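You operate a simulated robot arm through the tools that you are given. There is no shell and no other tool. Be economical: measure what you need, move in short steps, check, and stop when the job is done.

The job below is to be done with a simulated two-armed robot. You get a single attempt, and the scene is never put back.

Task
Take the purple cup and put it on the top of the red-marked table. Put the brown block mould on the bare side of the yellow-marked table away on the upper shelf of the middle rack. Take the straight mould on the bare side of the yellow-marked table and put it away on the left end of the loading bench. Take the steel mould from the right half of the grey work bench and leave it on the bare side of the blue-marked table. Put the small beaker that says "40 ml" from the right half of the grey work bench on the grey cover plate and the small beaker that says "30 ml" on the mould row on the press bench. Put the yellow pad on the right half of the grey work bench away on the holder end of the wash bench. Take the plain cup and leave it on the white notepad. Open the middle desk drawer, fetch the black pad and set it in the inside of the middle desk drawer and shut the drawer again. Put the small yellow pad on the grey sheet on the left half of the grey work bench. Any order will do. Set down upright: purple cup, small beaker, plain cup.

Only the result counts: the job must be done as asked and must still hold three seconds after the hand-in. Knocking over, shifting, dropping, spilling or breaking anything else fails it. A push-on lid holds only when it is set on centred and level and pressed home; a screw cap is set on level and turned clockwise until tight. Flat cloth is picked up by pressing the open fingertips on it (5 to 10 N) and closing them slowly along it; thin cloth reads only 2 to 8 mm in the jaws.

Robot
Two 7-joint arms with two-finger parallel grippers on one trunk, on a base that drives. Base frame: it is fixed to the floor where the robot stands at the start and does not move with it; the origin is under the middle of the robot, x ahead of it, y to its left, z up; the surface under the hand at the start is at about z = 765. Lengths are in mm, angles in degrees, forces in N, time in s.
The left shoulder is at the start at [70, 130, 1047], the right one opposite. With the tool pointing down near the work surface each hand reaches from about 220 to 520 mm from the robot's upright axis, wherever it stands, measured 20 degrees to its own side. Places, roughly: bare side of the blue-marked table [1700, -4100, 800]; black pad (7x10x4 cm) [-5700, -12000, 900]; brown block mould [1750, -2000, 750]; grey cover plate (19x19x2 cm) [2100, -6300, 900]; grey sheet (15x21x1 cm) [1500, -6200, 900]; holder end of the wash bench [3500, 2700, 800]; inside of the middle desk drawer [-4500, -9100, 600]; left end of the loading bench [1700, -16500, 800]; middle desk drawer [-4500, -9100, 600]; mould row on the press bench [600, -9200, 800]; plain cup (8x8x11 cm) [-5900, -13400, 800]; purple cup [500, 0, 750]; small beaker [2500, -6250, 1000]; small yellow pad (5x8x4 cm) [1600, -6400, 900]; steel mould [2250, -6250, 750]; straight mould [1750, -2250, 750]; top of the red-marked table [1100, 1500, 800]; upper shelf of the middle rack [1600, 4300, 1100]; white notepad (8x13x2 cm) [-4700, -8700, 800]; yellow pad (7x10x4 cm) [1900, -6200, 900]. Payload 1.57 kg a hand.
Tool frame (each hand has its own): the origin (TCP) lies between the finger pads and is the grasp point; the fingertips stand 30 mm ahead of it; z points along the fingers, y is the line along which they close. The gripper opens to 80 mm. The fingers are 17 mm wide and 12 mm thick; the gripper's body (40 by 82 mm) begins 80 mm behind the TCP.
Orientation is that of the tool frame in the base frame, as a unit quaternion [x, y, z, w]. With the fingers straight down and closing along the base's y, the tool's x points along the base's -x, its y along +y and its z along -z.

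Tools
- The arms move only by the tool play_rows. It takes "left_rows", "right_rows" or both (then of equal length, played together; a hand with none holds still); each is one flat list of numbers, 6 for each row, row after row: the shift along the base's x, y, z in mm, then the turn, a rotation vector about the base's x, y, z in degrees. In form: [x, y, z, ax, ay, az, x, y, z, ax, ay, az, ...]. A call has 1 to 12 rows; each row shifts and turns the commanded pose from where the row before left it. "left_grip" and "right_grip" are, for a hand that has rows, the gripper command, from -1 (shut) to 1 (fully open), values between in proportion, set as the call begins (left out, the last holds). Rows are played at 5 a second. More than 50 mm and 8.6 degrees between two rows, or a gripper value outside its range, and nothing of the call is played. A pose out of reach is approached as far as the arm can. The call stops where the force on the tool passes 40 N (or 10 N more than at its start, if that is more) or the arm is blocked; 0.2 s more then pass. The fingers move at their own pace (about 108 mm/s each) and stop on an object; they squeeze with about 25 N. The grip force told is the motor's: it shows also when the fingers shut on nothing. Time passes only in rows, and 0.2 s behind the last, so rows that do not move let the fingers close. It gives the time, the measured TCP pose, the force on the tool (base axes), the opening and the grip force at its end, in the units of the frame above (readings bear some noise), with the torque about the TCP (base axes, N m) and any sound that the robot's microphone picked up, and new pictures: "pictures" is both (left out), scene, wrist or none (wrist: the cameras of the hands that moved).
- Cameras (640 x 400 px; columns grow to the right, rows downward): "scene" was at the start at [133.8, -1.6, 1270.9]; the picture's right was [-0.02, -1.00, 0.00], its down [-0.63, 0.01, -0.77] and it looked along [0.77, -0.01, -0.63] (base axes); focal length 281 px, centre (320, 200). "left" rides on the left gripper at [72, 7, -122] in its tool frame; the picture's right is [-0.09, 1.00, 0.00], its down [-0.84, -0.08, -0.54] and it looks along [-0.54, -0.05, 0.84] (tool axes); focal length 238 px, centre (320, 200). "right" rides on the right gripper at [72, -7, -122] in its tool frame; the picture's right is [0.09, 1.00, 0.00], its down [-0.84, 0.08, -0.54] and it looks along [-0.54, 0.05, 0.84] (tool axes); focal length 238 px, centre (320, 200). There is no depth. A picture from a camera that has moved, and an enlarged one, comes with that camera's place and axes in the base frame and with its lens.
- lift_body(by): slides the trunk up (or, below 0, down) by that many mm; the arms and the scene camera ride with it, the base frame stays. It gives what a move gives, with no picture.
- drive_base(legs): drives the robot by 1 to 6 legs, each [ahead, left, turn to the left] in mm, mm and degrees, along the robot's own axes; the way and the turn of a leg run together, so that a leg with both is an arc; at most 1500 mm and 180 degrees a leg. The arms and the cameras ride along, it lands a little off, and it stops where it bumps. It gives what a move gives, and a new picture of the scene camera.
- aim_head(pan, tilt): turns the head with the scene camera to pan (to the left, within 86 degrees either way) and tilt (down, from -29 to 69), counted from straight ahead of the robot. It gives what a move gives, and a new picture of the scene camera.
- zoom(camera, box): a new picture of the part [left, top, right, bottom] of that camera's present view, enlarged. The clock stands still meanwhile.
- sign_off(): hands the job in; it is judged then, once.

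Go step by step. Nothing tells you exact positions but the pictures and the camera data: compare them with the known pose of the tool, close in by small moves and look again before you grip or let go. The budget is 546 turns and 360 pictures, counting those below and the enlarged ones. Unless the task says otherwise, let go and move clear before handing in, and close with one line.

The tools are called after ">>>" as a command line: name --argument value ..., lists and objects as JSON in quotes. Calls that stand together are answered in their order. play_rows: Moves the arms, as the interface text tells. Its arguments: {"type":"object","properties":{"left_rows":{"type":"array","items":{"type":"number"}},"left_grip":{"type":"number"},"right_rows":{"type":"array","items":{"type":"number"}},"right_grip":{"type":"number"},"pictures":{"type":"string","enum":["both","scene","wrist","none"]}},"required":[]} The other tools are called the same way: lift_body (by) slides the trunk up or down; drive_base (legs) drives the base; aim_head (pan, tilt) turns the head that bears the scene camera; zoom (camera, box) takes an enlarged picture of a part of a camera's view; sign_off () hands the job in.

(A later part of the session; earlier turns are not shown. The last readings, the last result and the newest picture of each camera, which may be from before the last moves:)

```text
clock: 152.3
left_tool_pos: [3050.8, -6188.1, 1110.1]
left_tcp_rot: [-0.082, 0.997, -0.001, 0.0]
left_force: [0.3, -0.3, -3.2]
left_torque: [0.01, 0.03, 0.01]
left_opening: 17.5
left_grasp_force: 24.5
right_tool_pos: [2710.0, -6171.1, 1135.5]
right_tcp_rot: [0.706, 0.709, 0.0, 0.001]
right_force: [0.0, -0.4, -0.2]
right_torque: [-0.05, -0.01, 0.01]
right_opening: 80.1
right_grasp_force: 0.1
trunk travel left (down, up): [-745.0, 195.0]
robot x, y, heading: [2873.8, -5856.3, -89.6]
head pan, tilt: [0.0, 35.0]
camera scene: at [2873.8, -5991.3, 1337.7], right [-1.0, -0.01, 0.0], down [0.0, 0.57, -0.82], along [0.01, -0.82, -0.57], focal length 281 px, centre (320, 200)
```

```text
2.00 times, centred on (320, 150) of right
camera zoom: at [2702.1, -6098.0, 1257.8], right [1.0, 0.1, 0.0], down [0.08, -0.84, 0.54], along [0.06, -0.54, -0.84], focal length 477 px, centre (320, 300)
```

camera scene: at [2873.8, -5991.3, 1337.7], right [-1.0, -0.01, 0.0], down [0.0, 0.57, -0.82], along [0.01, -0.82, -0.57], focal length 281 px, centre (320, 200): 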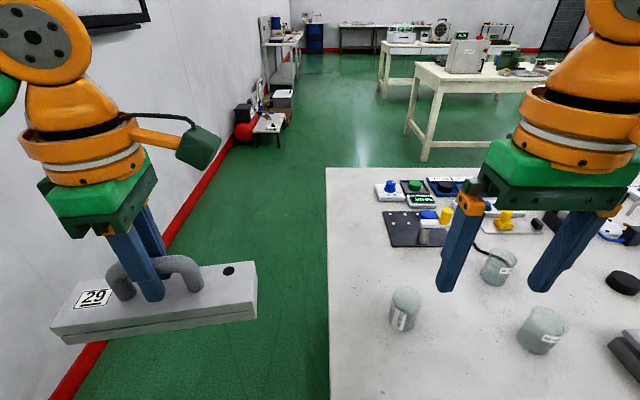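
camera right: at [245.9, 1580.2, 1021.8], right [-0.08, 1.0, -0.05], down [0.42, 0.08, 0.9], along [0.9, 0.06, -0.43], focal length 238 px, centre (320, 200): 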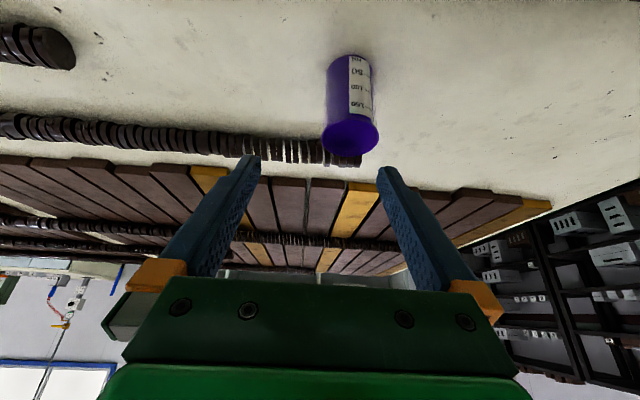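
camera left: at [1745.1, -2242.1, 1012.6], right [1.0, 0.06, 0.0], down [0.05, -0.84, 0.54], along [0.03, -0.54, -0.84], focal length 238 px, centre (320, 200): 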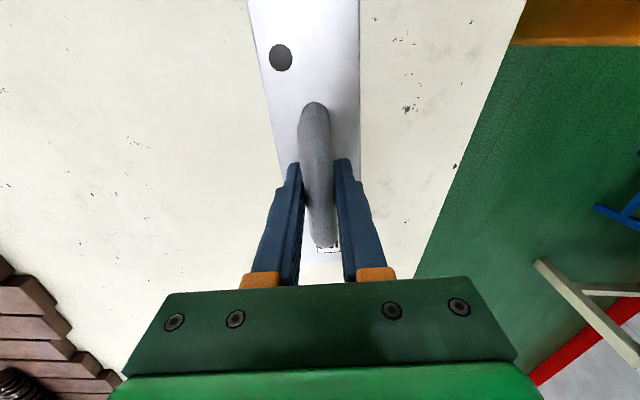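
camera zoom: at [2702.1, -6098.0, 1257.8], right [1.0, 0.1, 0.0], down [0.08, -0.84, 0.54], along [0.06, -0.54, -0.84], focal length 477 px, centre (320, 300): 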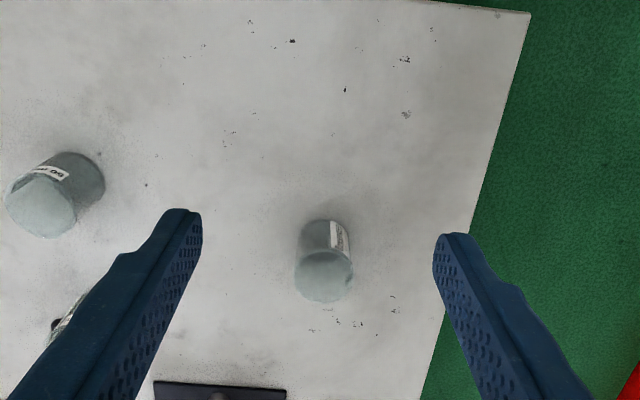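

The left beaker is at [2725, -6298], about 84 mm high. I'll hover the right hand above it; its label can be read once it is lifted.

>>> play_rows --right_rows '[3, -25, -31, 0, 0, 0, 3, -25, -31, 0, 0, 0, 3, -25, -31, 0, 0, 0, 3, -25, -31, 0, 0, 0, 3, -27, -31, 0, 0, 0, 0, 0, 0, 0, 0, 0]' --pictures "wrist"

```text
clock: 153.8
left_tool_pos: [3049.8, -6190.8, 1111.3]
left_tcp_rot: [-0.082, 0.997, 0.0, 0.0]
left_force: [1.1, 0.8, -3.8]
left_torque: [0.01, 0.01, -0.02]
left_opening: 17.5
left_grasp_force: 25.3
right_tool_pos: [2722.7, -6301.2, 983.0]
right_tcp_rot: [0.705, 0.709, 0.0, 0.001]
right_force: [-0.7, 0.6, 0.2]
right_torque: [0.03, -0.01, 0.01]
right_opening: 80.2
right_grasp_force: 0.1
trunk travel left (down, up): [-745.0, 195.0]
robot x, y, heading: [2870.5, -5855.7, -89.7]
head pan, tilt: [0.0, 35.0]
camera right: at [2715.3, -6228.7, 1103.8], right [1.0, 0.1, 0.0], down [0.08, -0.84, 0.54], along [0.06, -0.54, -0.84], focal length 238 px, centre (320, 200)
```

right: 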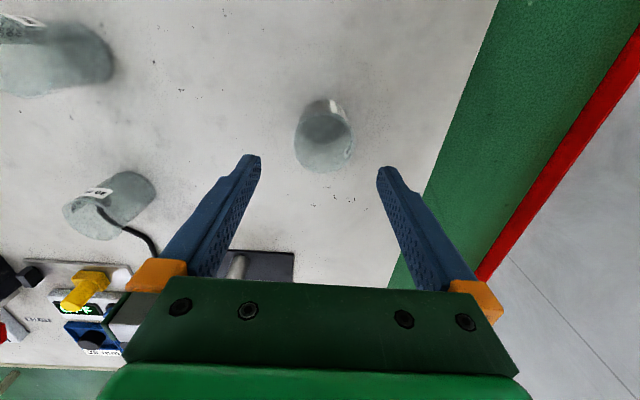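

The beaker lies directly beneath. Descending to z = 870 and checking.

>>> play_rows --right_rows '[3, 0, -40, 0, 0, 0, 0, 0, -40, 0, 0, 0, 0, 0, -30, 0, 0, 0, 0, 0, 0, 0, 0, 0]' --pictures "wrist"

```text
clock: 154.6
left_tool_pos: [3052.1, -6188.4, 1111.1]
left_tcp_rot: [-0.082, 0.997, -0.002, 0.0]
left_force: [-0.8, 0.4, -4.8]
left_torque: [-0.01, -0.03, 0.03]
left_opening: 17.7
left_grasp_force: 25.0
right_tool_pos: [2727.3, -6297.5, 880.1]
right_tcp_rot: [0.704, 0.71, -0.002, 0.003]
right_force: [0.9, 8.7, 12.5]
right_torque: [0.37, 0.55, -0.3]
right_opening: 79.8
right_grasp_force: 0.1
trunk travel left (down, up): [-745.0, 195.0]
robot x, y, heading: [2876.9, -5858.4, -89.5]
head pan, tilt: [0.0, 35.0]
stopped in row 4 (right hand): the force on the tool passed its limit at 69 N (the readings are from after the stop); the commanded pose is now the measured one
camera right: at [2719.9, -6223.9, 1001.8], right [1.0, 0.1, 0.0], down [0.08, -0.83, 0.55], along [0.05, -0.55, -0.84], focal length 238 px, centre (320, 200)
```

right: 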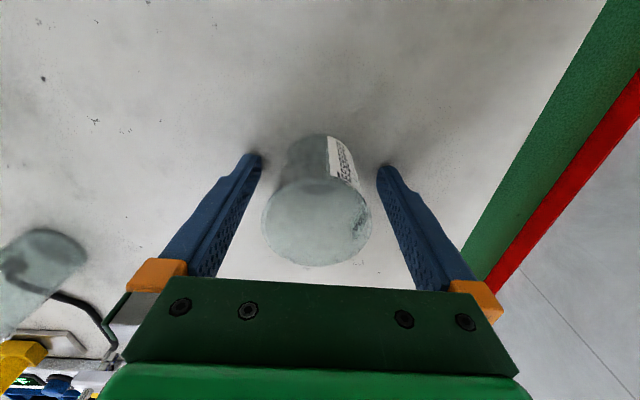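

The fingertips touched the bench, so its surface is at z≈850, not 830. Raising 14 mm.

>>> play_rows --right_rows '[0, 0, 14, 0, 0, 0, 0, 0, 0, 0, 0, 0]' --pictures "wrist"

```text
clock: 155.2
left_tool_pos: [3049.8, -6190.8, 1111.5]
left_tcp_rot: [-0.082, 0.997, -0.001, 0.0]
left_force: [1.3, 1.2, -4.3]
left_torque: [0.01, 0.02, 0.0]
left_opening: 17.5
left_grasp_force: 25.0
right_tool_pos: [2725.9, -6301.0, 893.1]
right_tcp_rot: [0.705, 0.709, -0.002, 0.003]
right_force: [-0.2, -0.2, 0.2]
right_torque: [-0.02, 0.01, -0.02]
right_opening: 80.0
right_grasp_force: 0.0
trunk travel left (down, up): [-745.0, 195.0]
robot x, y, heading: [2876.0, -5855.2, -89.6]
head pan, tilt: [0.0, 35.0]
camera right: at [2718.5, -6226.8, 1014.8], right [1.0, 0.1, 0.0], down [0.08, -0.83, 0.55], along [0.05, -0.54, -0.84], focal length 238 px, centre (320, 200)
```

right: 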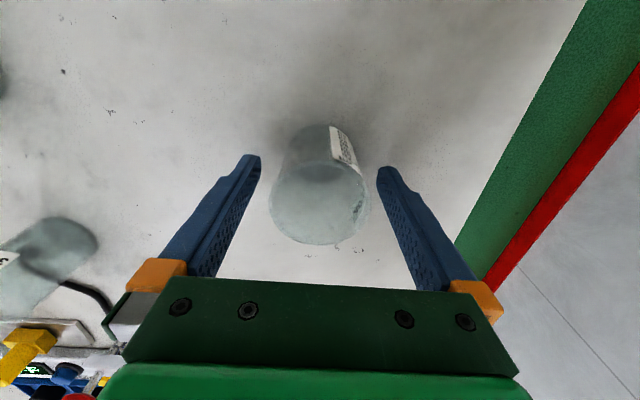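

Now the beaker axis is about 4 mm nearer than the TCP. Adjusting and closing.

>>> play_rows --right_rows '[0, 4, 0, 0, 0, 0, 0, 0, 0, 0, 0, 0]' --pictures "none"

>>> play_rows --right_rows '[0, 0, 0, 0, 0, 0, 0, 0, 0, 0, 0, 0, 0, 0, 0, 0, 0, 0, 0, 0, 0, 0, 0, 0]' --right_grip -1 --pictures "none"

>>> play_rows --right_rows '[0, 0, 3, 0, 0, 0, 0, 0, 6, 0, 0, 0, 0, 0, 8, 0, 0, 0, 0, 0, 10, 0, 0, 0, 0, 0, 10, 0, 0, 0, 0, 0, 10, 0, 0, 0, 0, 0, 0, 0, 0, 0]' --pictures "both"

```text
clock: 155.8
left_tool_pos: [3050.6, -6191.5, 1110.9]
left_tcp_rot: [-0.082, 0.997, 0.0, 0.0]
left_force: [-0.2, 0.1, -3.2]
left_torque: [0.0, 0.02, -0.03]
left_opening: 17.7
left_grasp_force: 25.0
right_tool_pos: [2726.9, -6295.0, 892.5]
right_tcp_rot: [0.705, 0.71, -0.001, 0.003]
right_force: [-0.1, -1.0, 0.5]
right_torque: [0.05, -0.02, -0.02]
right_opening: 79.8
right_grasp_force: 0.1
trunk travel left (down, up): [-745.0, 195.0]
robot x, y, heading: [2875.4, -5854.3, -89.6]
head pan, tilt: [0.0, 35.0]
```

```text
clock: 156.8
left_tool_pos: [3050.9, -6191.1, 1110.4]
left_tcp_rot: [-0.082, 0.997, 0.001, 0.0]
left_force: [0.0, 0.7, -4.1]
left_torque: [0.01, 0.03, -0.02]
left_opening: 17.7
left_grasp_force: 24.9
right_tool_pos: [2726.0, -6296.9, 892.3]
right_tcp_rot: [0.706, 0.708, -0.002, 0.003]
right_force: [0.5, -0.1, 0.4]
right_torque: [0.01, -0.02, 0.02]
right_opening: 50.5
right_grasp_force: 25.0
trunk travel left (down, up): [-745.0, 195.0]
robot x, y, heading: [2877.7, -5856.1, -89.5]
head pan, tilt: [0.0, 35.0]
```

```text
clock: 158.4
left_tool_pos: [3050.1, -6191.3, 1109.7]
left_tcp_rot: [-0.082, 0.997, 0.001, 0.0]
left_force: [0.2, -0.1, -4.7]
left_torque: [0.03, 0.02, -0.03]
left_opening: 17.7
left_grasp_force: 25.4
right_tool_pos: [2726.2, -6296.2, 939.8]
right_tcp_rot: [0.705, 0.709, 0.0, 0.002]
right_force: [-0.1, -0.7, -0.6]
right_torque: [-0.02, -0.04, 0.05]
right_opening: 50.2
right_grasp_force: 25.2
trunk travel left (down, up): [-745.0, 195.0]
robot x, y, heading: [2875.4, -5852.1, -89.8]
head pan, tilt: [0.0, 35.0]
camera scene: at [2873.4, -5994.8, 1337.3], right [-1.0, -0.01, 0.0], down [0.0, 0.57, -0.82], along [0.0, -0.82, -0.57], focal length 281 px, centre (320, 200)
camera right: at [2718.6, -6224.0, 1061.7], right [1.0, 0.1, 0.0], down [0.08, -0.83, 0.55], along [0.06, -0.54, -0.84], focal length 238 px, centre (320, 200)
```

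scene: 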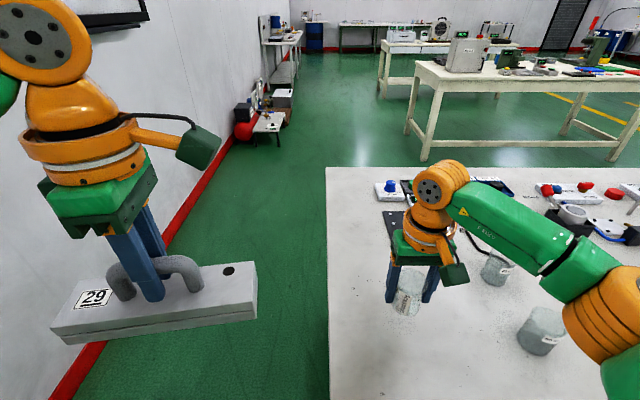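
right: 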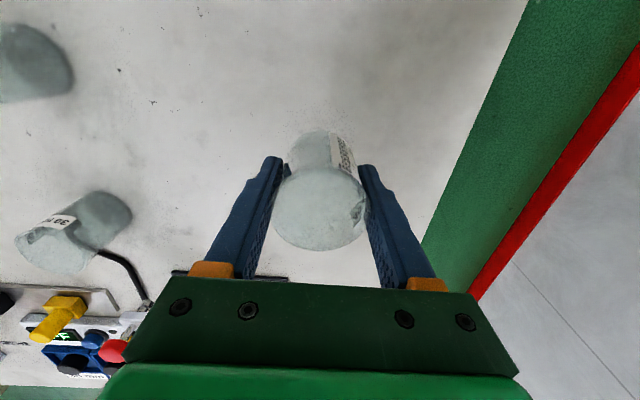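

The beaker is held and lifted. I'll raise it, bring it back and turn it to show its label to the head camera.

>>> play_rows --right_rows '[0, 8, 10, 0, 0, 8, 0, 10, 10, 0, 0, 8, 0, 10, 10, 0, 0, 8, 0, 10, 10, 0, 0, 8, 0, 10, 10, 0, 0, 8, 0, 10, 10, 0, 0, 8, 0, 0, 0, 0, 0, 8, 0, 0, 0, 0, 0, 0]' --pictures "scene"

>>> zoom --camera "scene" --box '[340, 220, 500, 320]'

```text
clock: 160.2
left_tool_pos: [3051.0, -6191.0, 1111.1]
left_tcp_rot: [-0.082, 0.997, 0.001, 0.0]
left_force: [0.5, -0.2, -3.6]
left_torque: [0.03, 0.02, 0.01]
left_opening: 17.6
left_grasp_force: 24.7
right_tool_pos: [2726.3, -6212.8, 999.6]
right_tcp_rot: [0.291, 0.957, 0.001, 0.003]
right_force: [-1.0, 1.1, -0.2]
right_torque: [0.0, -0.03, -0.02]
right_opening: 50.1
right_grasp_force: 24.6
right hand out of reach, approached as far as the arm can: row 7
trunk travel left (down, up): [-745.0, 195.0]
robot x, y, heading: [2871.4, -5859.2, -89.3]
head pan, tilt: [0.0, 35.0]
camera scene: at [2873.9, -5995.1, 1337.2], right [-1.0, -0.01, 0.0], down [0.0, 0.57, -0.82], along [0.0, -0.82, -0.57], focal length 281 px, centre (320, 200)
```

scene: 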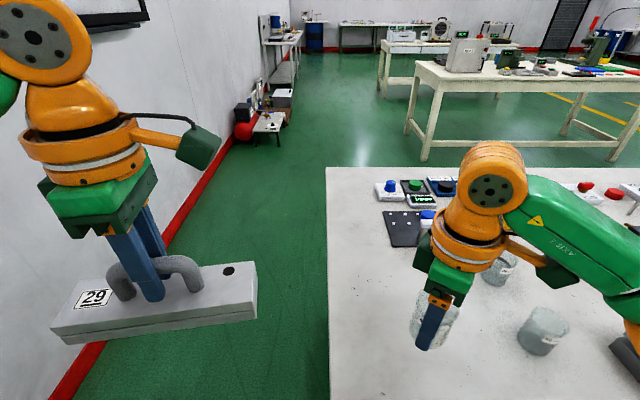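

```text
4.00 times, centred on (420, 270) of scene
camera zoom: at [2873.9, -5995.1, 1337.2], right [-1.0, -0.01, 0.0], down [0.0, 0.57, -0.82], along [0.0, -0.82, -0.57], focal length 1124 px, centre (-80, -80)
```

zoom: 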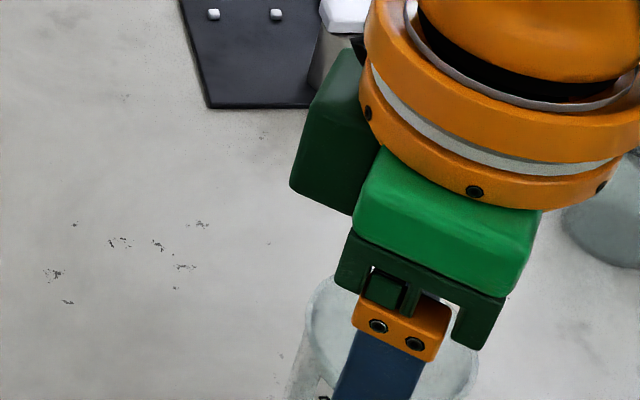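

The finger hides the label. Turning back about 32°, and also looking down the wrist.

>>> play_rows --right_rows '[0, 0, 0, 0, 0, -8, 0, 0, 0, 0, 0, -8, 0, 0, 0, 0, 0, -8, 0, 0, 0, 0, 0, -8]' --pictures "wrist"

>>> zoom --camera "scene" --box '[380, 240, 480, 360]'

```text
clock: 161.2
left_tool_pos: [3048.3, -6190.1, 1110.8]
left_tcp_rot: [-0.082, 0.997, 0.0, 0.0]
left_force: [0.0, 0.2, -4.1]
left_torque: [0.01, 0.0, 0.0]
left_opening: 17.6
left_grasp_force: 24.6
right_tool_pos: [2727.1, -6213.5, 1000.2]
right_tcp_rot: [0.544, 0.839, -0.001, 0.003]
right_force: [-0.3, -0.5, 0.1]
right_torque: [0.03, -0.01, -0.02]
right_opening: 50.6
right_grasp_force: 24.5
trunk travel left (down, up): [-745.0, 195.0]
robot x, y, heading: [2874.2, -5852.8, -89.5]
head pan, tilt: [0.0, 35.0]
camera right: at [2690.3, -6149.1, 1121.7], right [0.87, 0.49, 0.0], down [0.41, -0.73, 0.55], along [0.27, -0.47, -0.84], focal length 238 px, centre (320, 200)
```

right: 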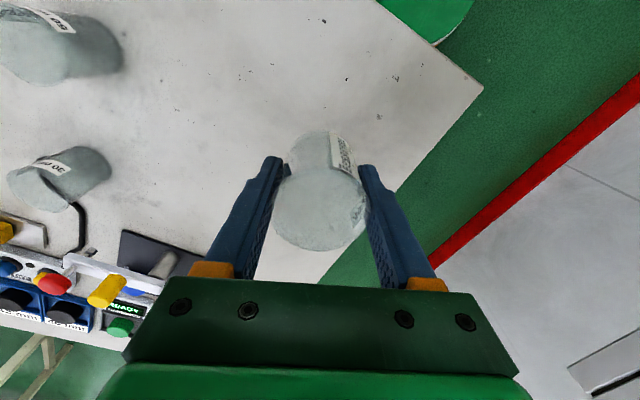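

```text
3.33 times, centred on (430, 300) of scene
camera zoom: at [2873.4, -5994.6, 1337.3], right [-1.0, -0.01, 0.0], down [0.0, 0.57, -0.82], along [0.0, -0.82, -0.57], focal length 937 px, centre (-47, -133)
```

zoom: 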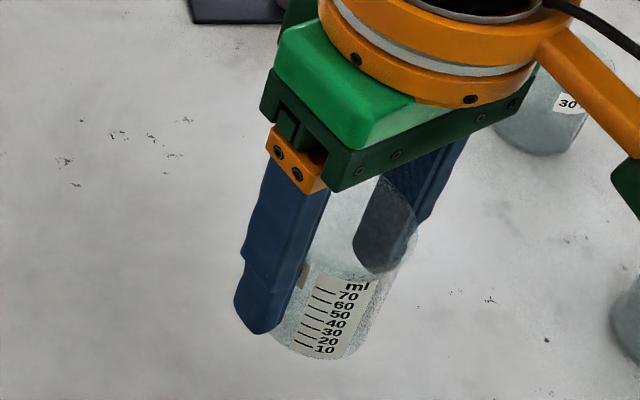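

The label is under the finger. By elimination (30, 50 and this one) it must be 40 ml, and I'll confirm after setting it down. Straightening the wrist and driving right toward the cover plate.

>>> play_rows --right_rows '[0, 0, 0, 0, 0, -8, 0, 5, 10, 0, 0, -8, 0, 5, 10, 0, 0, -8]' --pictures "none"

>>> drive_base --legs '[[-60, 0, 0], [0, -690, 0]]'

>>> aim_head --pan -5 --tilt 50

```text
clock: 162.0
left_tool_pos: [3051.1, -6191.9, 1110.6]
left_tcp_rot: [-0.083, 0.997, 0.001, 0.001]
left_force: [-0.1, -0.7, -5.2]
left_torque: [-0.04, 0.01, 0.01]
left_opening: 17.3
left_grasp_force: 24.8
right_tool_pos: [2727.3, -6201.6, 1020.0]
right_tcp_rot: [0.707, 0.707, -0.002, 0.003]
right_force: [-0.1, 0.5, 0.0]
right_torque: [-0.04, 0.0, 0.01]
right_opening: 50.2
right_grasp_force: 24.7
trunk travel left (down, up): [-745.0, 195.0]
robot x, y, heading: [2875.1, -5854.4, -89.9]
head pan, tilt: [0.0, 35.0]
```

```text
clock: 166.3
left_tool_pos: [2362.8, -6135.6, 1110.7]
left_tcp_rot: [-0.082, 0.997, 0.0, 0.0]
left_force: [0.3, -0.2, -4.2]
left_torque: [0.03, 0.02, -0.03]
left_opening: 17.8
left_grasp_force: 24.5
right_tool_pos: [2038.9, -6146.8, 1019.3]
right_tcp_rot: [0.705, 0.71, -0.001, 0.002]
right_force: [0.9, -1.2, -0.8]
right_torque: [0.05, 0.01, 0.0]
right_opening: 50.4
right_grasp_force: 25.1
trunk travel left (down, up): [-745.0, 195.0]
robot x, y, heading: [2183.5, -5797.3, -89.7]
head pan, tilt: [0.0, 35.0]
camera scene: at [2186.0, -5938.5, 1337.3], right [-1.0, -0.01, 0.0], down [-0.01, 0.57, -0.82], along [0.01, -0.82, -0.57], focal length 281 px, centre (320, 200)
```

scene: 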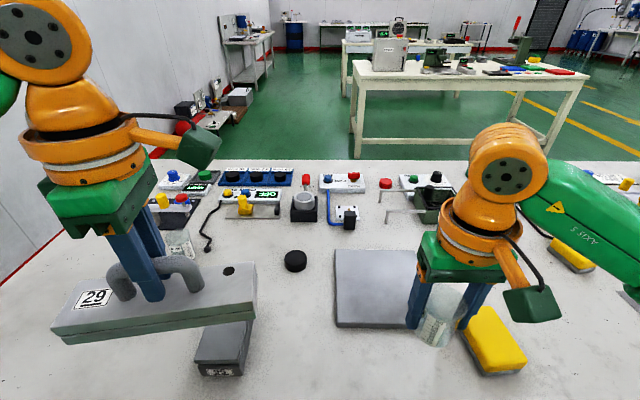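

```text
clock: 167.1
left_tool_pos: [2361.4, -6134.3, 1110.3]
left_tcp_rot: [-0.084, 0.996, 0.001, 0.001]
left_force: [-0.1, 0.0, -4.1]
left_torque: [-0.04, 0.0, -0.01]
left_opening: 17.7
left_grasp_force: 24.8
right_tool_pos: [2038.2, -6147.7, 1018.4]
right_tcp_rot: [0.704, 0.71, 0.0, 0.004]
right_force: [-0.3, 0.9, -0.5]
right_torque: [-0.02, 0.01, -0.01]
right_opening: 50.2
right_grasp_force: 24.8
trunk travel left (down, up): [-745.0, 195.0]
robot x, y, heading: [2181.8, -5801.3, -89.4]
head pan, tilt: [-5.0, 50.0]
camera scene: at [2178.0, -5927.2, 1315.6], right [-1.0, 0.08, 0.0], down [0.06, 0.76, -0.64], along [-0.05, -0.64, -0.77], focal length 281 px, centre (320, 200)
```

scene: 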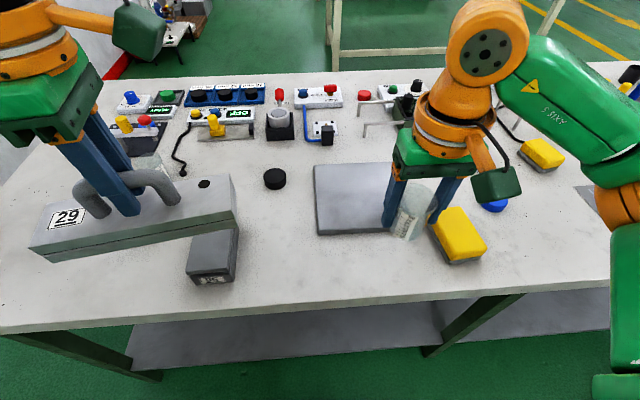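

The cover plate spans about x 1968–2158, y -6219 to -6405, with its top near z 870. I'll step in 55 mm and bring the beaker over its middle.

>>> drive_base --legs '[[55, 0, 0]]'

>>> play_rows --right_rows '[6, -20, 0, 0, 0, 0, 6, -25, -10, 0, 0, 0, 6, -28, -20, 0, 0, 0, 6, -28, -25, 0, 0, 0, 0, 0, -25, 0, 0, 0, 0, 0, -10, 0, 0, 0, 0, 0, 0, 0, 0, 0]'

```text
clock: 168.1
left_tool_pos: [2362.5, -6184.4, 1112.3]
left_tcp_rot: [-0.084, 0.996, -0.003, 0.0]
left_force: [-0.5, 0.3, -4.6]
left_torque: [-0.02, 0.04, -0.03]
left_opening: 17.7
left_grasp_force: 24.7
right_tool_pos: [2040.7, -6195.9, 1021.6]
right_tcp_rot: [0.704, 0.71, -0.003, 0.005]
right_force: [0.0, 0.3, 0.1]
right_torque: [-0.04, 0.0, 0.02]
right_opening: 50.3
right_grasp_force: 25.0
trunk travel left (down, up): [-745.0, 195.0]
robot x, y, heading: [2186.6, -5852.8, -89.4]
head pan, tilt: [-5.0, 50.0]
camera scene: at [2178.7, -5975.2, 1316.3], right [-1.0, 0.08, 0.0], down [0.06, 0.76, -0.65], along [-0.05, -0.64, -0.76], focal length 281 px, centre (320, 200)
```

scene: 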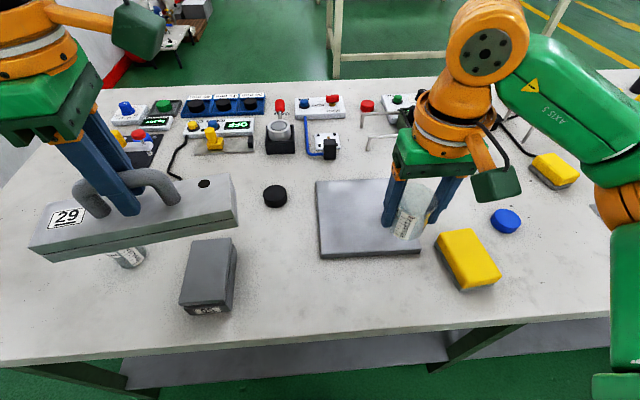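

```text
clock: 169.7
left_tool_pos: [2362.4, -6190.1, 1110.3]
left_tcp_rot: [-0.084, 0.996, 0.0, 0.0]
left_force: [-0.8, -0.2, -5.1]
left_torque: [0.0, 0.03, 0.02]
left_opening: 17.8
left_grasp_force: 24.2
right_tool_pos: [2064.1, -6302.5, 929.9]
right_tcp_rot: [0.704, 0.71, -0.002, 0.002]
right_force: [1.1, 0.6, -0.2]
right_torque: [0.04, -0.01, 0.0]
right_opening: 50.6
right_grasp_force: 25.3
trunk travel left (down, up): [-745.0, 195.0]
robot x, y, heading: [2182.9, -5855.7, -89.6]
head pan, tilt: [-5.0, 50.0]
camera scene: at [2179.2, -5982.1, 1315.5], right [-1.0, 0.08, 0.0], down [0.06, 0.76, -0.64], along [-0.05, -0.64, -0.77], focal length 281 px, centre (320, 200)
camera right: at [2055.4, -6230.5, 1050.8], right [0.99, 0.1, 0.0], down [0.08, -0.83, 0.55], along [0.06, -0.54, -0.84], focal length 238 px, centre (320, 200)
```

scene: 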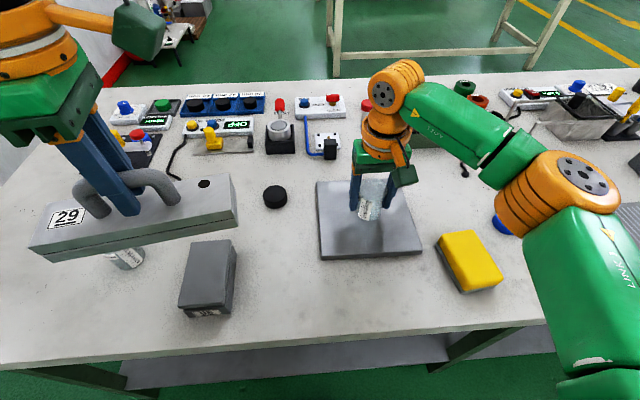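
right: 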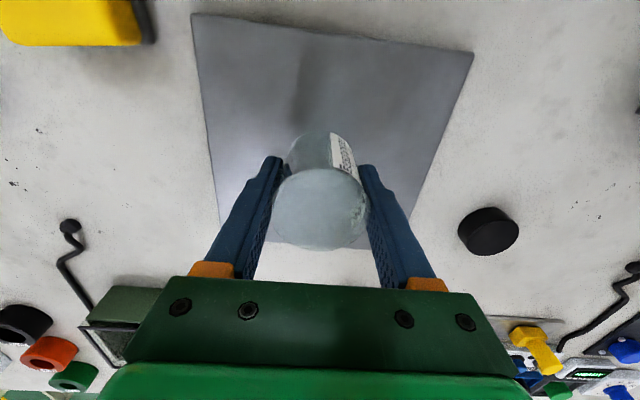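

Beaker is over the middle of the plate. Lowering gently in small steps.

>>> play_rows --right_rows '[0, 0, -6, 0, 0, 0, 0, 0, -4, 0, 0, 0, 0, 0, -2, 0, 0, 0, 0, 0, -1.5, 0, 0, 0, 0, 0, 0, 0, 0, 0]' --pictures "none"

>>> play_rows --right_rows '[0, 0, -1.5, 0, 0, 0, 0, 0, 0, 0, 0, 0]' --pictures "none"

>>> play_rows --right_rows '[0, 0, -1.5, 0, 0, 0, 0, 0, 0, 0, 0, 0]' --pictures "none"

```text
clock: 170.8
left_tool_pos: [2362.8, -6188.7, 1111.0]
left_tcp_rot: [-0.084, 0.996, 0.0, 0.0]
left_force: [0.0, -0.8, -4.4]
left_torque: [0.01, -0.01, -0.02]
left_opening: 17.5
left_grasp_force: 24.9
right_tool_pos: [2063.9, -6301.7, 915.7]
right_tcp_rot: [0.704, 0.71, -0.001, 0.004]
right_force: [-0.4, 0.3, 0.0]
right_torque: [0.0, -0.03, -0.01]
right_opening: 50.5
right_grasp_force: 25.2
trunk travel left (down, up): [-745.0, 195.0]
robot x, y, heading: [2185.9, -5855.0, -89.5]
head pan, tilt: [-5.0, 50.0]
```

```text
clock: 171.4
left_tool_pos: [2362.9, -6188.4, 1109.9]
left_tcp_rot: [-0.084, 0.996, 0.0, 0.001]
left_force: [0.4, -0.2, -3.7]
left_torque: [0.03, 0.03, 0.0]
left_opening: 17.7
left_grasp_force: 25.0
right_tool_pos: [2063.1, -6303.1, 916.1]
right_tcp_rot: [0.704, 0.711, -0.001, 0.004]
right_force: [-0.4, 0.1, -0.1]
right_torque: [0.0, -0.03, 0.03]
right_opening: 50.2
right_grasp_force: 24.7
trunk travel left (down, up): [-745.0, 195.0]
robot x, y, heading: [2185.1, -5852.8, -89.5]
head pan, tilt: [-5.0, 50.0]
```

```text
clock: 172.1
left_tool_pos: [2363.4, -6189.6, 1110.9]
left_tcp_rot: [-0.083, 0.997, 0.0, 0.0]
left_force: [-0.5, -0.4, -4.7]
left_torque: [0.01, 0.0, 0.01]
left_opening: 17.8
left_grasp_force: 24.5
right_tool_pos: [2063.2, -6301.7, 912.2]
right_tcp_rot: [0.704, 0.71, -0.001, 0.003]
right_force: [0.3, 0.2, -0.8]
right_torque: [-0.02, 0.0, 0.0]
right_opening: 50.3
right_grasp_force: 25.4
trunk travel left (down, up): [-745.0, 195.0]
robot x, y, heading: [2183.3, -5852.6, -89.5]
head pan, tilt: [-5.0, 50.0]
```

Expected contact is about here; feeling down in 1 mm steps.

>>> play_rows --right_rows '[0, 0, -1, 0, 0, 0, 0, 0, 0, 0, 0, 0]' --pictures "none"

>>> play_rows --right_rows '[0, 0, -1, 0, 0, 0, 0, 0, 0, 0, 0, 0]' --pictures "none"

>>> play_rows --right_rows '[0, 0, -1, 0, 0, 0, 0, 0, 0, 0, 0, 0]' --pictures "wrist"

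```text
clock: 172.7
left_tool_pos: [2362.7, -6189.5, 1109.6]
left_tcp_rot: [-0.084, 0.996, 0.001, -0.001]
left_force: [-0.3, -1.1, -3.7]
left_torque: [0.03, 0.0, -0.02]
left_opening: 17.6
left_grasp_force: 24.9
right_tool_pos: [2062.7, -6302.5, 911.0]
right_tcp_rot: [0.704, 0.71, -0.001, 0.002]
right_force: [-0.3, -0.1, 0.4]
right_torque: [0.01, -0.04, 0.0]
right_opening: 50.4
right_grasp_force: 25.2
trunk travel left (down, up): [-745.0, 195.0]
robot x, y, heading: [2185.4, -5852.1, -89.3]
head pan, tilt: [-5.0, 50.0]
```

```text
clock: 173.2
left_tool_pos: [2363.3, -6189.1, 1111.1]
left_tcp_rot: [-0.083, 0.997, 0.0, -0.001]
left_force: [0.5, 0.5, -3.8]
left_torque: [-0.03, 0.0, 0.02]
left_opening: 17.5
left_grasp_force: 24.3
right_tool_pos: [2064.0, -6302.7, 911.2]
right_tcp_rot: [0.704, 0.71, 0.0, 0.003]
right_force: [0.5, 0.0, -0.7]
right_torque: [0.0, 0.01, 0.01]
right_opening: 50.3
right_grasp_force: 24.9
trunk travel left (down, up): [-745.0, 195.0]
robot x, y, heading: [2185.3, -5853.6, -89.5]
head pan, tilt: [-5.0, 50.0]
```

```text
clock: 173.8
left_tool_pos: [2363.6, -6188.7, 1110.0]
left_tcp_rot: [-0.083, 0.997, 0.0, 0.0]
left_force: [0.9, -0.6, -3.9]
left_torque: [0.03, 0.0, 0.01]
left_opening: 17.5
left_grasp_force: 24.8
right_tool_pos: [2062.2, -6302.6, 910.0]
right_tcp_rot: [0.704, 0.71, 0.0, 0.003]
right_force: [0.6, -0.2, 0.2]
right_torque: [0.02, 0.0, -0.01]
right_opening: 50.3
right_grasp_force: 24.6
trunk travel left (down, up): [-745.0, 195.0]
robot x, y, heading: [2181.1, -5851.7, -89.3]
head pan, tilt: [-5.0, 50.0]
camera right: at [2055.5, -6229.8, 1031.8], right [0.99, 0.1, 0.0], down [0.08, -0.83, 0.55], along [0.06, -0.54, -0.84], focal length 238 px, centre (320, 200)
```

right: 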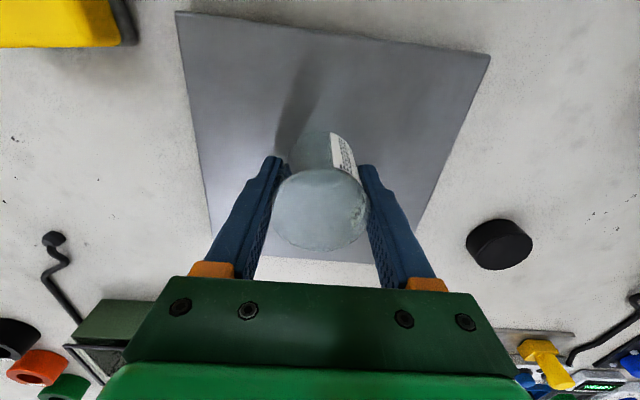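

No contact yet. Continuing down in 1 mm steps.

>>> play_rows --right_rows '[0, 0, -1, 0, 0, 0, 0, 0, -1, 0, 0, 0, 0, 0, 0, 0, 0, 0]' --pictures "none"

>>> play_rows --right_rows '[0, 0, -1, 0, 0, 0, 0, 0, 0, 0, 0, 0]' --pictures "none"

>>> play_rows --right_rows '[0, 0, -1, 0, 0, 0, 0, 0, 0, 0, 0, 0]' --pictures "none"

```text
clock: 174.7
left_tool_pos: [2364.0, -6188.0, 1111.1]
left_tcp_rot: [-0.084, 0.996, 0.0, 0.0]
left_force: [0.4, -0.1, -4.6]
left_torque: [0.03, 0.03, 0.01]
left_opening: 17.5
left_grasp_force: 24.9
right_tool_pos: [2064.4, -6302.5, 909.1]
right_tcp_rot: [0.704, 0.71, -0.002, 0.004]
right_force: [-1.2, -3.9, 11.4]
right_torque: [-0.14, 0.12, 0.01]
right_opening: 50.0
right_grasp_force: 25.3
trunk travel left (down, up): [-745.0, 195.0]
robot x, y, heading: [2185.8, -5856.4, -89.6]
head pan, tilt: [-5.0, 50.0]
```

```text
clock: 175.2
left_tool_pos: [2363.7, -6187.2, 1110.6]
left_tcp_rot: [-0.083, 0.997, -0.002, 0.001]
left_force: [-0.1, 0.9, -4.2]
left_torque: [0.02, 0.0, -0.02]
left_opening: 17.6
left_grasp_force: 24.7
right_tool_pos: [2064.9, -6301.9, 907.5]
right_tcp_rot: [0.704, 0.71, -0.001, 0.004]
right_force: [-2.4, -4.1, 17.3]
right_torque: [-0.01, 0.06, 0.0]
right_opening: 50.4
right_grasp_force: 25.1
trunk travel left (down, up): [-745.0, 195.0]
robot x, y, heading: [2184.3, -5854.4, -89.5]
head pan, tilt: [-5.0, 50.0]
```

```text
clock: 175.8
left_tool_pos: [2363.1, -6187.0, 1110.9]
left_tcp_rot: [-0.084, 0.996, -0.001, 0.0]
left_force: [-0.5, 0.6, -4.2]
left_torque: [-0.02, 0.01, 0.0]
left_opening: 17.5
left_grasp_force: 25.0
right_tool_pos: [2064.5, -6300.7, 906.7]
right_tcp_rot: [0.704, 0.71, -0.003, 0.003]
right_force: [-3.6, -3.1, 16.7]
right_torque: [0.07, 0.06, 0.02]
right_opening: 49.9
right_grasp_force: 25.0
trunk travel left (down, up): [-745.0, 195.0]
robot x, y, heading: [2189.0, -5856.0, -89.5]
head pan, tilt: [-5.0, 50.0]
```

In contact with the plate. Easing up 1.5 mm, opening, and rising straight up.

>>> play_rows --right_rows '[0, 0, 1.5, 0, 0, 0]' --pictures "none"

>>> play_rows --right_rows '[0, 0, 0, 0, 0, 0, 0, 0, 0, 0, 0, 0, 0, 0, 0, 0, 0, 0, 0, 0, 20, 0, 0, 0, 0, 0, 40, 0, 0, 0, 0, 0, 45, 0, 0, 0, 0, 0, 45, 0, 0, 0, -30, 20, 30, 0, 0, 0, -30, 20, 0, 0, 0, 0, -40, 20, 0, 0, 0, 0]' --right_grip 1 --pictures "scene"

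>>> zoom --camera "scene" --box '[310, 150, 430, 270]'

```text
clock: 176.2
left_tool_pos: [2363.3, -6186.6, 1110.4]
left_tcp_rot: [-0.083, 0.997, -0.001, 0.0]
left_force: [-0.6, 0.4, -4.7]
left_torque: [-0.03, 0.02, 0.0]
left_opening: 17.6
left_grasp_force: 24.4
right_tool_pos: [2064.4, -6300.6, 907.3]
right_tcp_rot: [0.704, 0.711, -0.001, 0.003]
right_force: [-0.2, 1.9, 3.8]
right_torque: [0.13, 0.0, 0.02]
right_opening: 50.2
right_grasp_force: 24.7
trunk travel left (down, up): [-745.0, 195.0]
robot x, y, heading: [2182.9, -5853.0, -89.4]
head pan, tilt: [-5.0, 50.0]
```

```text
clock: 178.4
left_tool_pos: [2361.5, -6189.8, 1111.3]
left_tcp_rot: [-0.084, 0.996, 0.001, 0.001]
left_force: [0.2, -0.1, -3.9]
left_torque: [0.03, -0.04, -0.02]
left_opening: 17.7
left_grasp_force: 25.3
right_tool_pos: [1963.3, -6241.5, 1088.1]
right_tcp_rot: [0.704, 0.71, -0.001, 0.003]
right_force: [-0.5, -0.3, -0.4]
right_torque: [-0.01, -0.05, 0.0]
right_opening: 80.0
right_grasp_force: 0.1
trunk travel left (down, up): [-745.0, 195.0]
robot x, y, heading: [2187.2, -5854.1, -89.8]
head pan, tilt: [-5.0, 50.0]
camera scene: at [2177.0, -5980.9, 1315.6], right [-1.0, 0.08, 0.0], down [0.06, 0.76, -0.64], along [-0.05, -0.64, -0.77], focal length 281 px, centre (320, 200)
```

scene: 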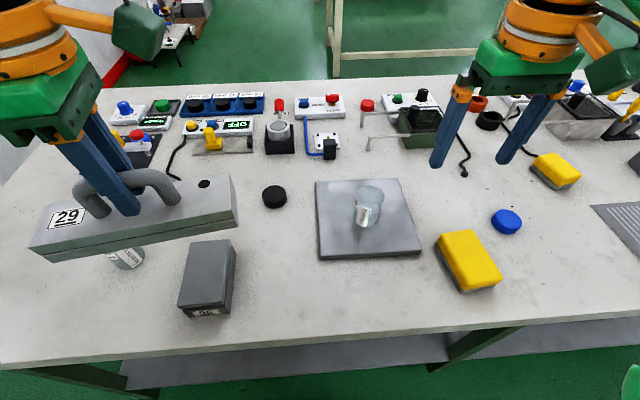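

```text
3.33 times, centred on (370, 210) of scene
camera zoom: at [2177.0, -5980.9, 1315.6], right [-1.0, 0.08, 0.0], down [0.06, 0.76, -0.64], along [-0.05, -0.64, -0.77], focal length 937 px, centre (153, 167)
```

zoom: 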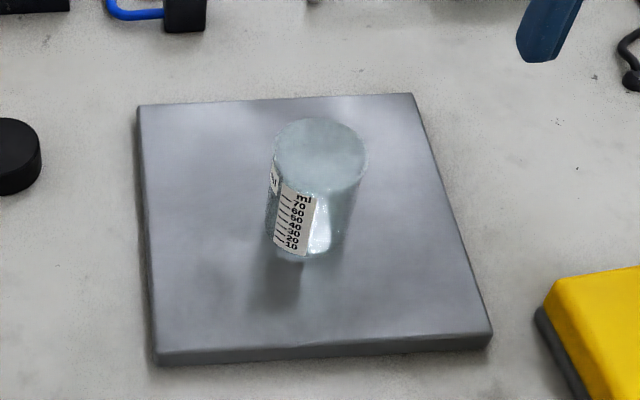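

The 40 ml beaker stands on the plate. Next is the small yellow pad at about [1610, -6396] and the grey sheet to the right; driving right 420 mm.

>>> drive_base --legs '[[0, -420, -0.3]]'

>>> zoom --camera "scene" --box '[300, 80, 620, 280]'

```text
clock: 181.0
left_tool_pos: [1945.0, -6193.2, 1110.2]
left_tcp_rot: [-0.08, 0.997, 0.0, -0.001]
left_force: [0.0, 0.3, -4.0]
left_torque: [0.01, 0.04, 0.0]
left_opening: 17.5
left_grasp_force: 24.8
right_tool_pos: [1545.1, -6243.1, 1088.7]
right_tcp_rot: [0.706, 0.708, -0.001, 0.003]
right_force: [0.2, 0.0, 0.8]
right_torque: [0.01, 0.02, -0.01]
right_opening: 80.0
right_grasp_force: 0.0
trunk travel left (down, up): [-745.0, 195.0]
robot x, y, heading: [1769.9, -5858.8, -90.0]
head pan, tilt: [-5.0, 50.0]
camera scene: at [1762.0, -5984.5, 1315.6], right [-1.0, 0.08, 0.0], down [0.06, 0.76, -0.64], along [-0.06, -0.64, -0.77], focal length 281 px, centre (320, 200)
```

scene: 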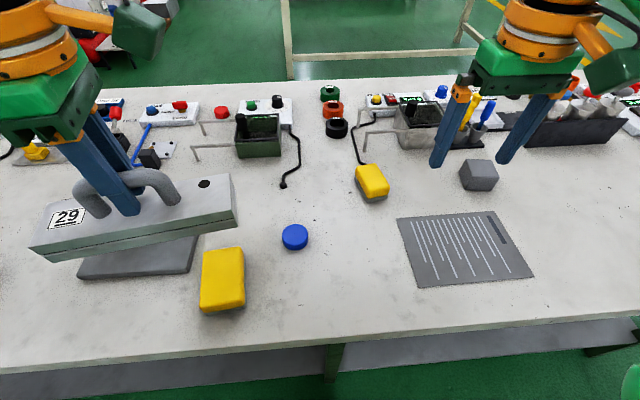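

```text
2.00 times, centred on (460, 180) of scene
camera zoom: at [1762.0, -5984.5, 1315.6], right [-1.0, 0.08, 0.0], down [0.06, 0.76, -0.64], along [-0.06, -0.64, -0.77], focal length 562 px, centre (40, 240)
```

zoom: 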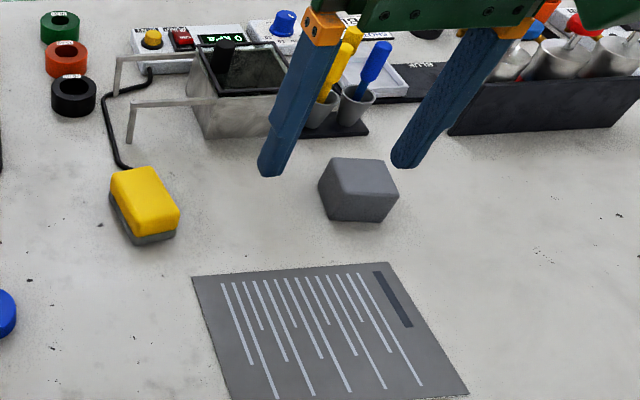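

The small yellow pad is at [1610, -6392], turned about 10°, and the grey sheet is centred at about [1472, -6235]. I'll step in 30 mm and reach over the pad with the hand tilted 16° forward.

>>> drive_base --legs '[[30, 0, 0]]'

>>> play_rows --right_rows '[13, -24, -20, -8, 0, 0, 13, -24, -20, -8, 0, 0, 13, -24, -20, 0, 0, 8, 13, -24, -20, 0, 0, 2, 13, -23, -20, 0, 0, 0, 0, 0, -20, 0, 0, 0, 0, 0, 0, 0, 0, 0]'

```text
clock: 181.9
left_tool_pos: [1942.5, -6218.0, 1112.5]
left_tcp_rot: [-0.081, 0.997, -0.003, 0.0]
left_force: [0.0, -0.1, -4.2]
left_torque: [-0.05, 0.02, -0.01]
left_opening: 17.7
left_grasp_force: 24.8
right_tool_pos: [1544.0, -6268.4, 1089.4]
right_tcp_rot: [0.706, 0.708, -0.002, 0.005]
right_force: [-0.4, 0.7, 0.5]
right_torque: [-0.04, 0.0, -0.01]
right_opening: 79.9
right_grasp_force: 0.0
trunk travel left (down, up): [-745.0, 195.0]
robot x, y, heading: [1768.6, -5888.1, -89.8]
head pan, tilt: [-5.0, 50.0]
camera scene: at [1760.1, -6008.2, 1316.2], right [-1.0, 0.08, 0.0], down [0.06, 0.76, -0.65], along [-0.05, -0.64, -0.76], focal length 281 px, centre (320, 200)
```

scene: 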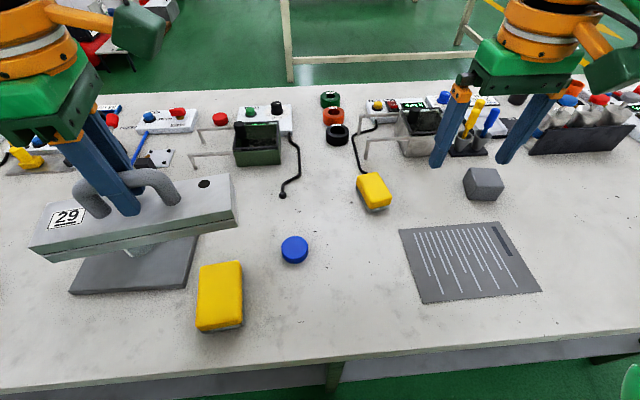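

```text
clock: 183.5
left_tool_pos: [1943.4, -6222.4, 1110.1]
left_tcp_rot: [-0.079, 0.997, 0.0, 0.0]
left_force: [0.4, 0.2, -4.0]
left_torque: [0.0, 0.01, -0.01]
left_opening: 17.8
left_grasp_force: 25.5
right_tool_pos: [1608.3, -6391.9, 964.5]
right_tcp_rot: [0.635, 0.759, -0.09, 0.109]
right_force: [0.0, -0.5, -0.3]
right_torque: [-0.01, 0.01, 0.0]
right_opening: 80.2
right_grasp_force: 0.1
trunk travel left (down, up): [-745.0, 195.0]
robot x, y, heading: [1770.0, -5885.7, -89.8]
head pan, tilt: [-5.0, 50.0]
camera scene: at [1760.4, -6014.4, 1315.6], right [-1.0, 0.08, 0.0], down [0.06, 0.76, -0.64], along [-0.05, -0.64, -0.77], focal length 281 px, centre (320, 200)
camera right: at [1583.8, -6291.7, 1062.7], right [0.96, 0.26, -0.02], down [0.19, -0.63, 0.76], along [0.18, -0.73, -0.65], focal length 238 px, centre (320, 200)
```

scene: 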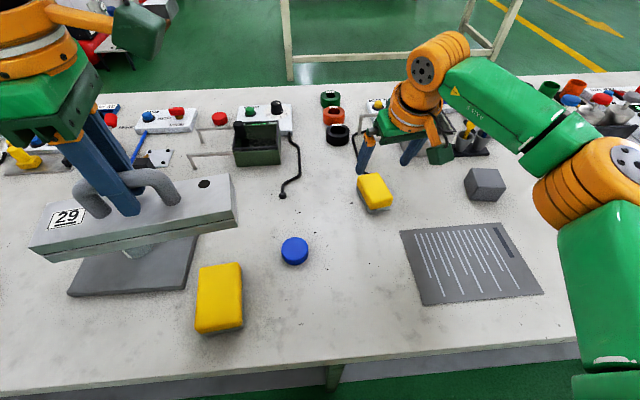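
right: 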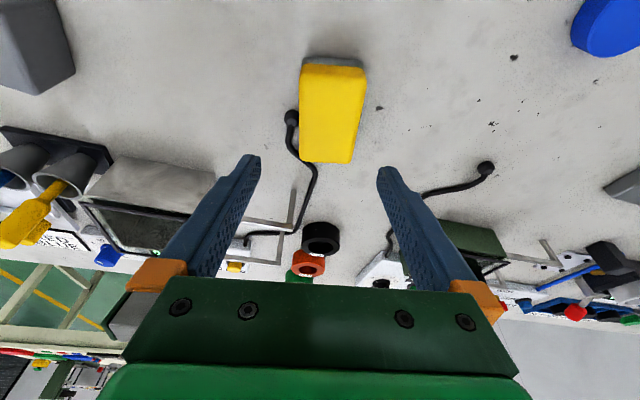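

A cable ball lies against the pad's -x side at [1584, -6416], so I'll grip nearer the pad's front (y≈-6372) to miss it. Descending there.

>>> play_rows --right_rows '[1, 19, 0, 0, 0, 0, 0, 0, -30, 0, 0, 0, 0, 0, -25, 0, 0, 0, 0, 0, -15, 0, 0, 0, 0, 0, -6, 0, 0, 0, 0, 0, 0, 0, 0, 0]' --pictures "wrist"

```text
clock: 184.9
left_tool_pos: [1943.9, -6223.5, 1111.1]
left_tcp_rot: [-0.08, 0.997, 0.0, 0.0]
left_force: [-0.6, 0.0, -4.1]
left_torque: [0.01, 0.0, -0.01]
left_opening: 17.9
left_grasp_force: 25.4
right_tool_pos: [1609.8, -6372.4, 891.8]
right_tcp_rot: [0.636, 0.759, -0.091, 0.109]
right_force: [0.2, -0.1, 0.1]
right_torque: [0.0, 0.0, -0.02]
right_opening: 79.9
right_grasp_force: 0.0
trunk travel left (down, up): [-745.0, 195.0]
robot x, y, heading: [1767.7, -5889.2, -89.9]
head pan, tilt: [-5.0, 50.0]
camera right: at [1584.6, -6272.0, 988.4], right [0.96, 0.26, -0.02], down [0.19, -0.63, 0.76], along [0.18, -0.73, -0.66], focal length 238 px, centre (320, 200)
```

right: 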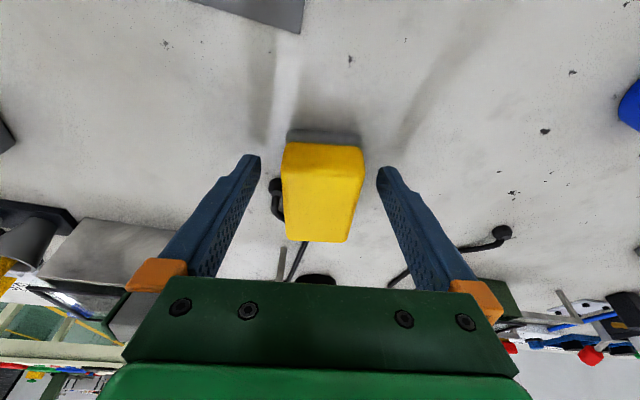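

The ball and cable are just behind the -x finger's line. I'll shift 6 mm back and 4 mm down, then close.

>>> play_rows --right_rows '[-1, 6, 0, 0, 0, 0, 0, 0, -4, 0, 0, 0, 0, 0, 0, 0, 0, 0]' --pictures "none"

>>> play_rows --right_rows '[0, 0, 0, 0, 0, 0, 0, 0, 0, 0, 0, 0, 0, 0, 0, 0, 0, 0]' --right_grip -1 --pictures "wrist"

```text
clock: 185.7
left_tool_pos: [1943.5, -6223.9, 1111.0]
left_tcp_rot: [-0.079, 0.997, 0.0, 0.001]
left_force: [0.3, 0.0, -3.6]
left_torque: [-0.04, 0.01, 0.01]
left_opening: 18.0
left_grasp_force: 25.2
right_tool_pos: [1609.7, -6368.1, 887.7]
right_tcp_rot: [0.635, 0.759, -0.09, 0.11]
right_force: [0.5, -0.4, -0.7]
right_torque: [0.01, -0.01, 0.0]
right_opening: 79.9
right_grasp_force: 0.1
trunk travel left (down, up): [-745.0, 195.0]
robot x, y, heading: [1769.3, -5889.9, -89.8]
head pan, tilt: [-5.0, 50.0]
```

```text
clock: 186.5
left_tool_pos: [1943.5, -6222.7, 1110.3]
left_tcp_rot: [-0.081, 0.997, 0.0, 0.0]
left_force: [-0.1, -0.1, -3.7]
left_torque: [0.03, 0.03, -0.03]
left_opening: 17.6
left_grasp_force: 24.9
right_tool_pos: [1608.2, -6366.8, 888.2]
right_tcp_rot: [0.635, 0.759, -0.09, 0.11]
right_force: [0.9, -0.4, 3.1]
right_torque: [-0.05, -0.06, 0.09]
right_opening: 50.0
right_grasp_force: 25.2
trunk travel left (down, up): [-745.0, 195.0]
robot x, y, heading: [1765.5, -5885.5, -89.7]
head pan, tilt: [-5.0, 50.0]
camera right: at [1582.9, -6266.4, 985.2], right [0.96, 0.26, -0.02], down [0.19, -0.63, 0.76], along [0.18, -0.73, -0.65], focal length 238 px, centre (320, 200)
```

right: 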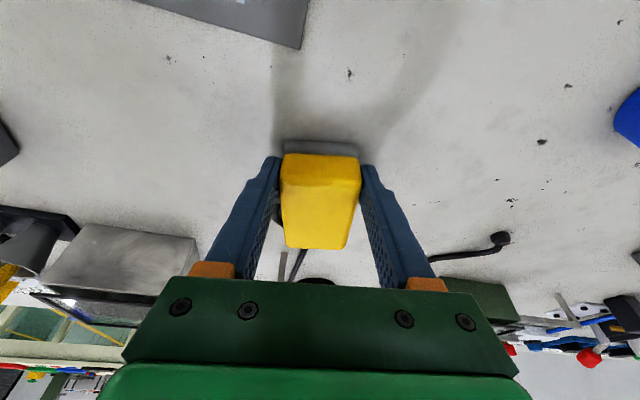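

Pad gripped (50 mm). Lifting straight up, then carrying it over the sheet.

>>> play_rows --right_rows '[0, 0, 10, 0, 0, 0, 0, 0, 20, 0, 0, 0, 0, 0, 30, 0, 0, 0, 0, 0, 20, 0, 0, 0, -29, 38, 0, 0, 0, 0, -29, 38, 0, 0, 0, 0, -29, 39, 0, 0, 0, 0, -29, 39, 0, 0, 0, 0, 0, 0, -30, 0, 0, 0, 0, 0, -20, 0, 0, 0, 0, 0, 0, 0, 0, 0]'

```text
clock: 188.9
left_tool_pos: [1943.1, -6222.2, 1111.6]
left_tcp_rot: [-0.08, 0.997, 0.0, 0.0]
left_force: [-0.9, 0.9, -4.1]
left_torque: [0.01, 0.04, 0.01]
left_opening: 17.5
left_grasp_force: 24.8
right_tool_pos: [1489.8, -6213.5, 918.0]
right_tcp_rot: [0.635, 0.759, -0.09, 0.109]
right_force: [0.4, 0.4, -1.0]
right_torque: [0.02, 0.02, -0.03]
right_opening: 50.0
right_grasp_force: 25.1
trunk travel left (down, up): [-745.0, 195.0]
robot x, y, heading: [1771.1, -5886.8, -89.7]
head pan, tilt: [-5.0, 50.0]
camera scene: at [1760.1, -6013.9, 1315.6], right [-1.0, 0.08, 0.0], down [0.06, 0.76, -0.64], along [-0.05, -0.64, -0.77], focal length 281 px, centre (320, 200)
camera right: at [1465.4, -6112.6, 1014.9], right [0.96, 0.26, -0.02], down [0.19, -0.63, 0.76], along [0.18, -0.73, -0.65], focal length 238 px, centre (320, 200)
```

scene: 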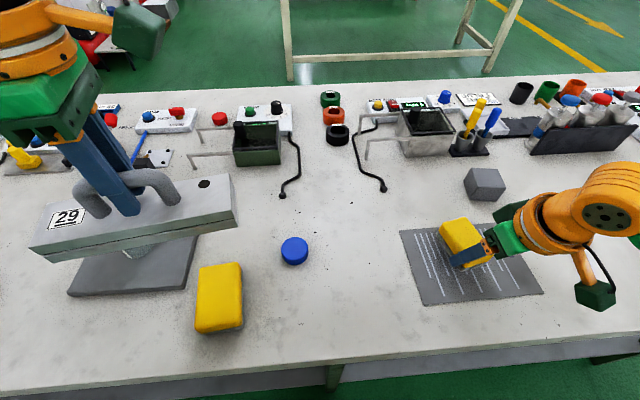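
right: 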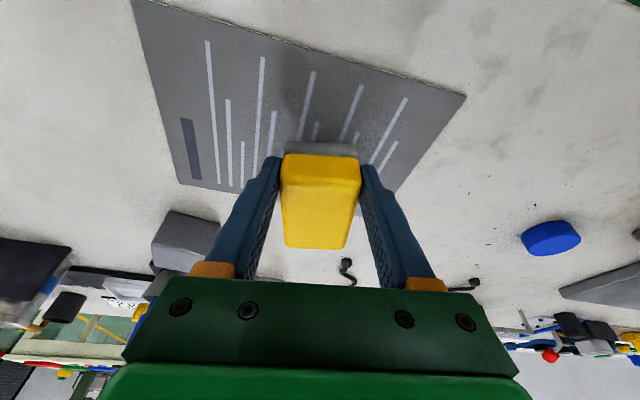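

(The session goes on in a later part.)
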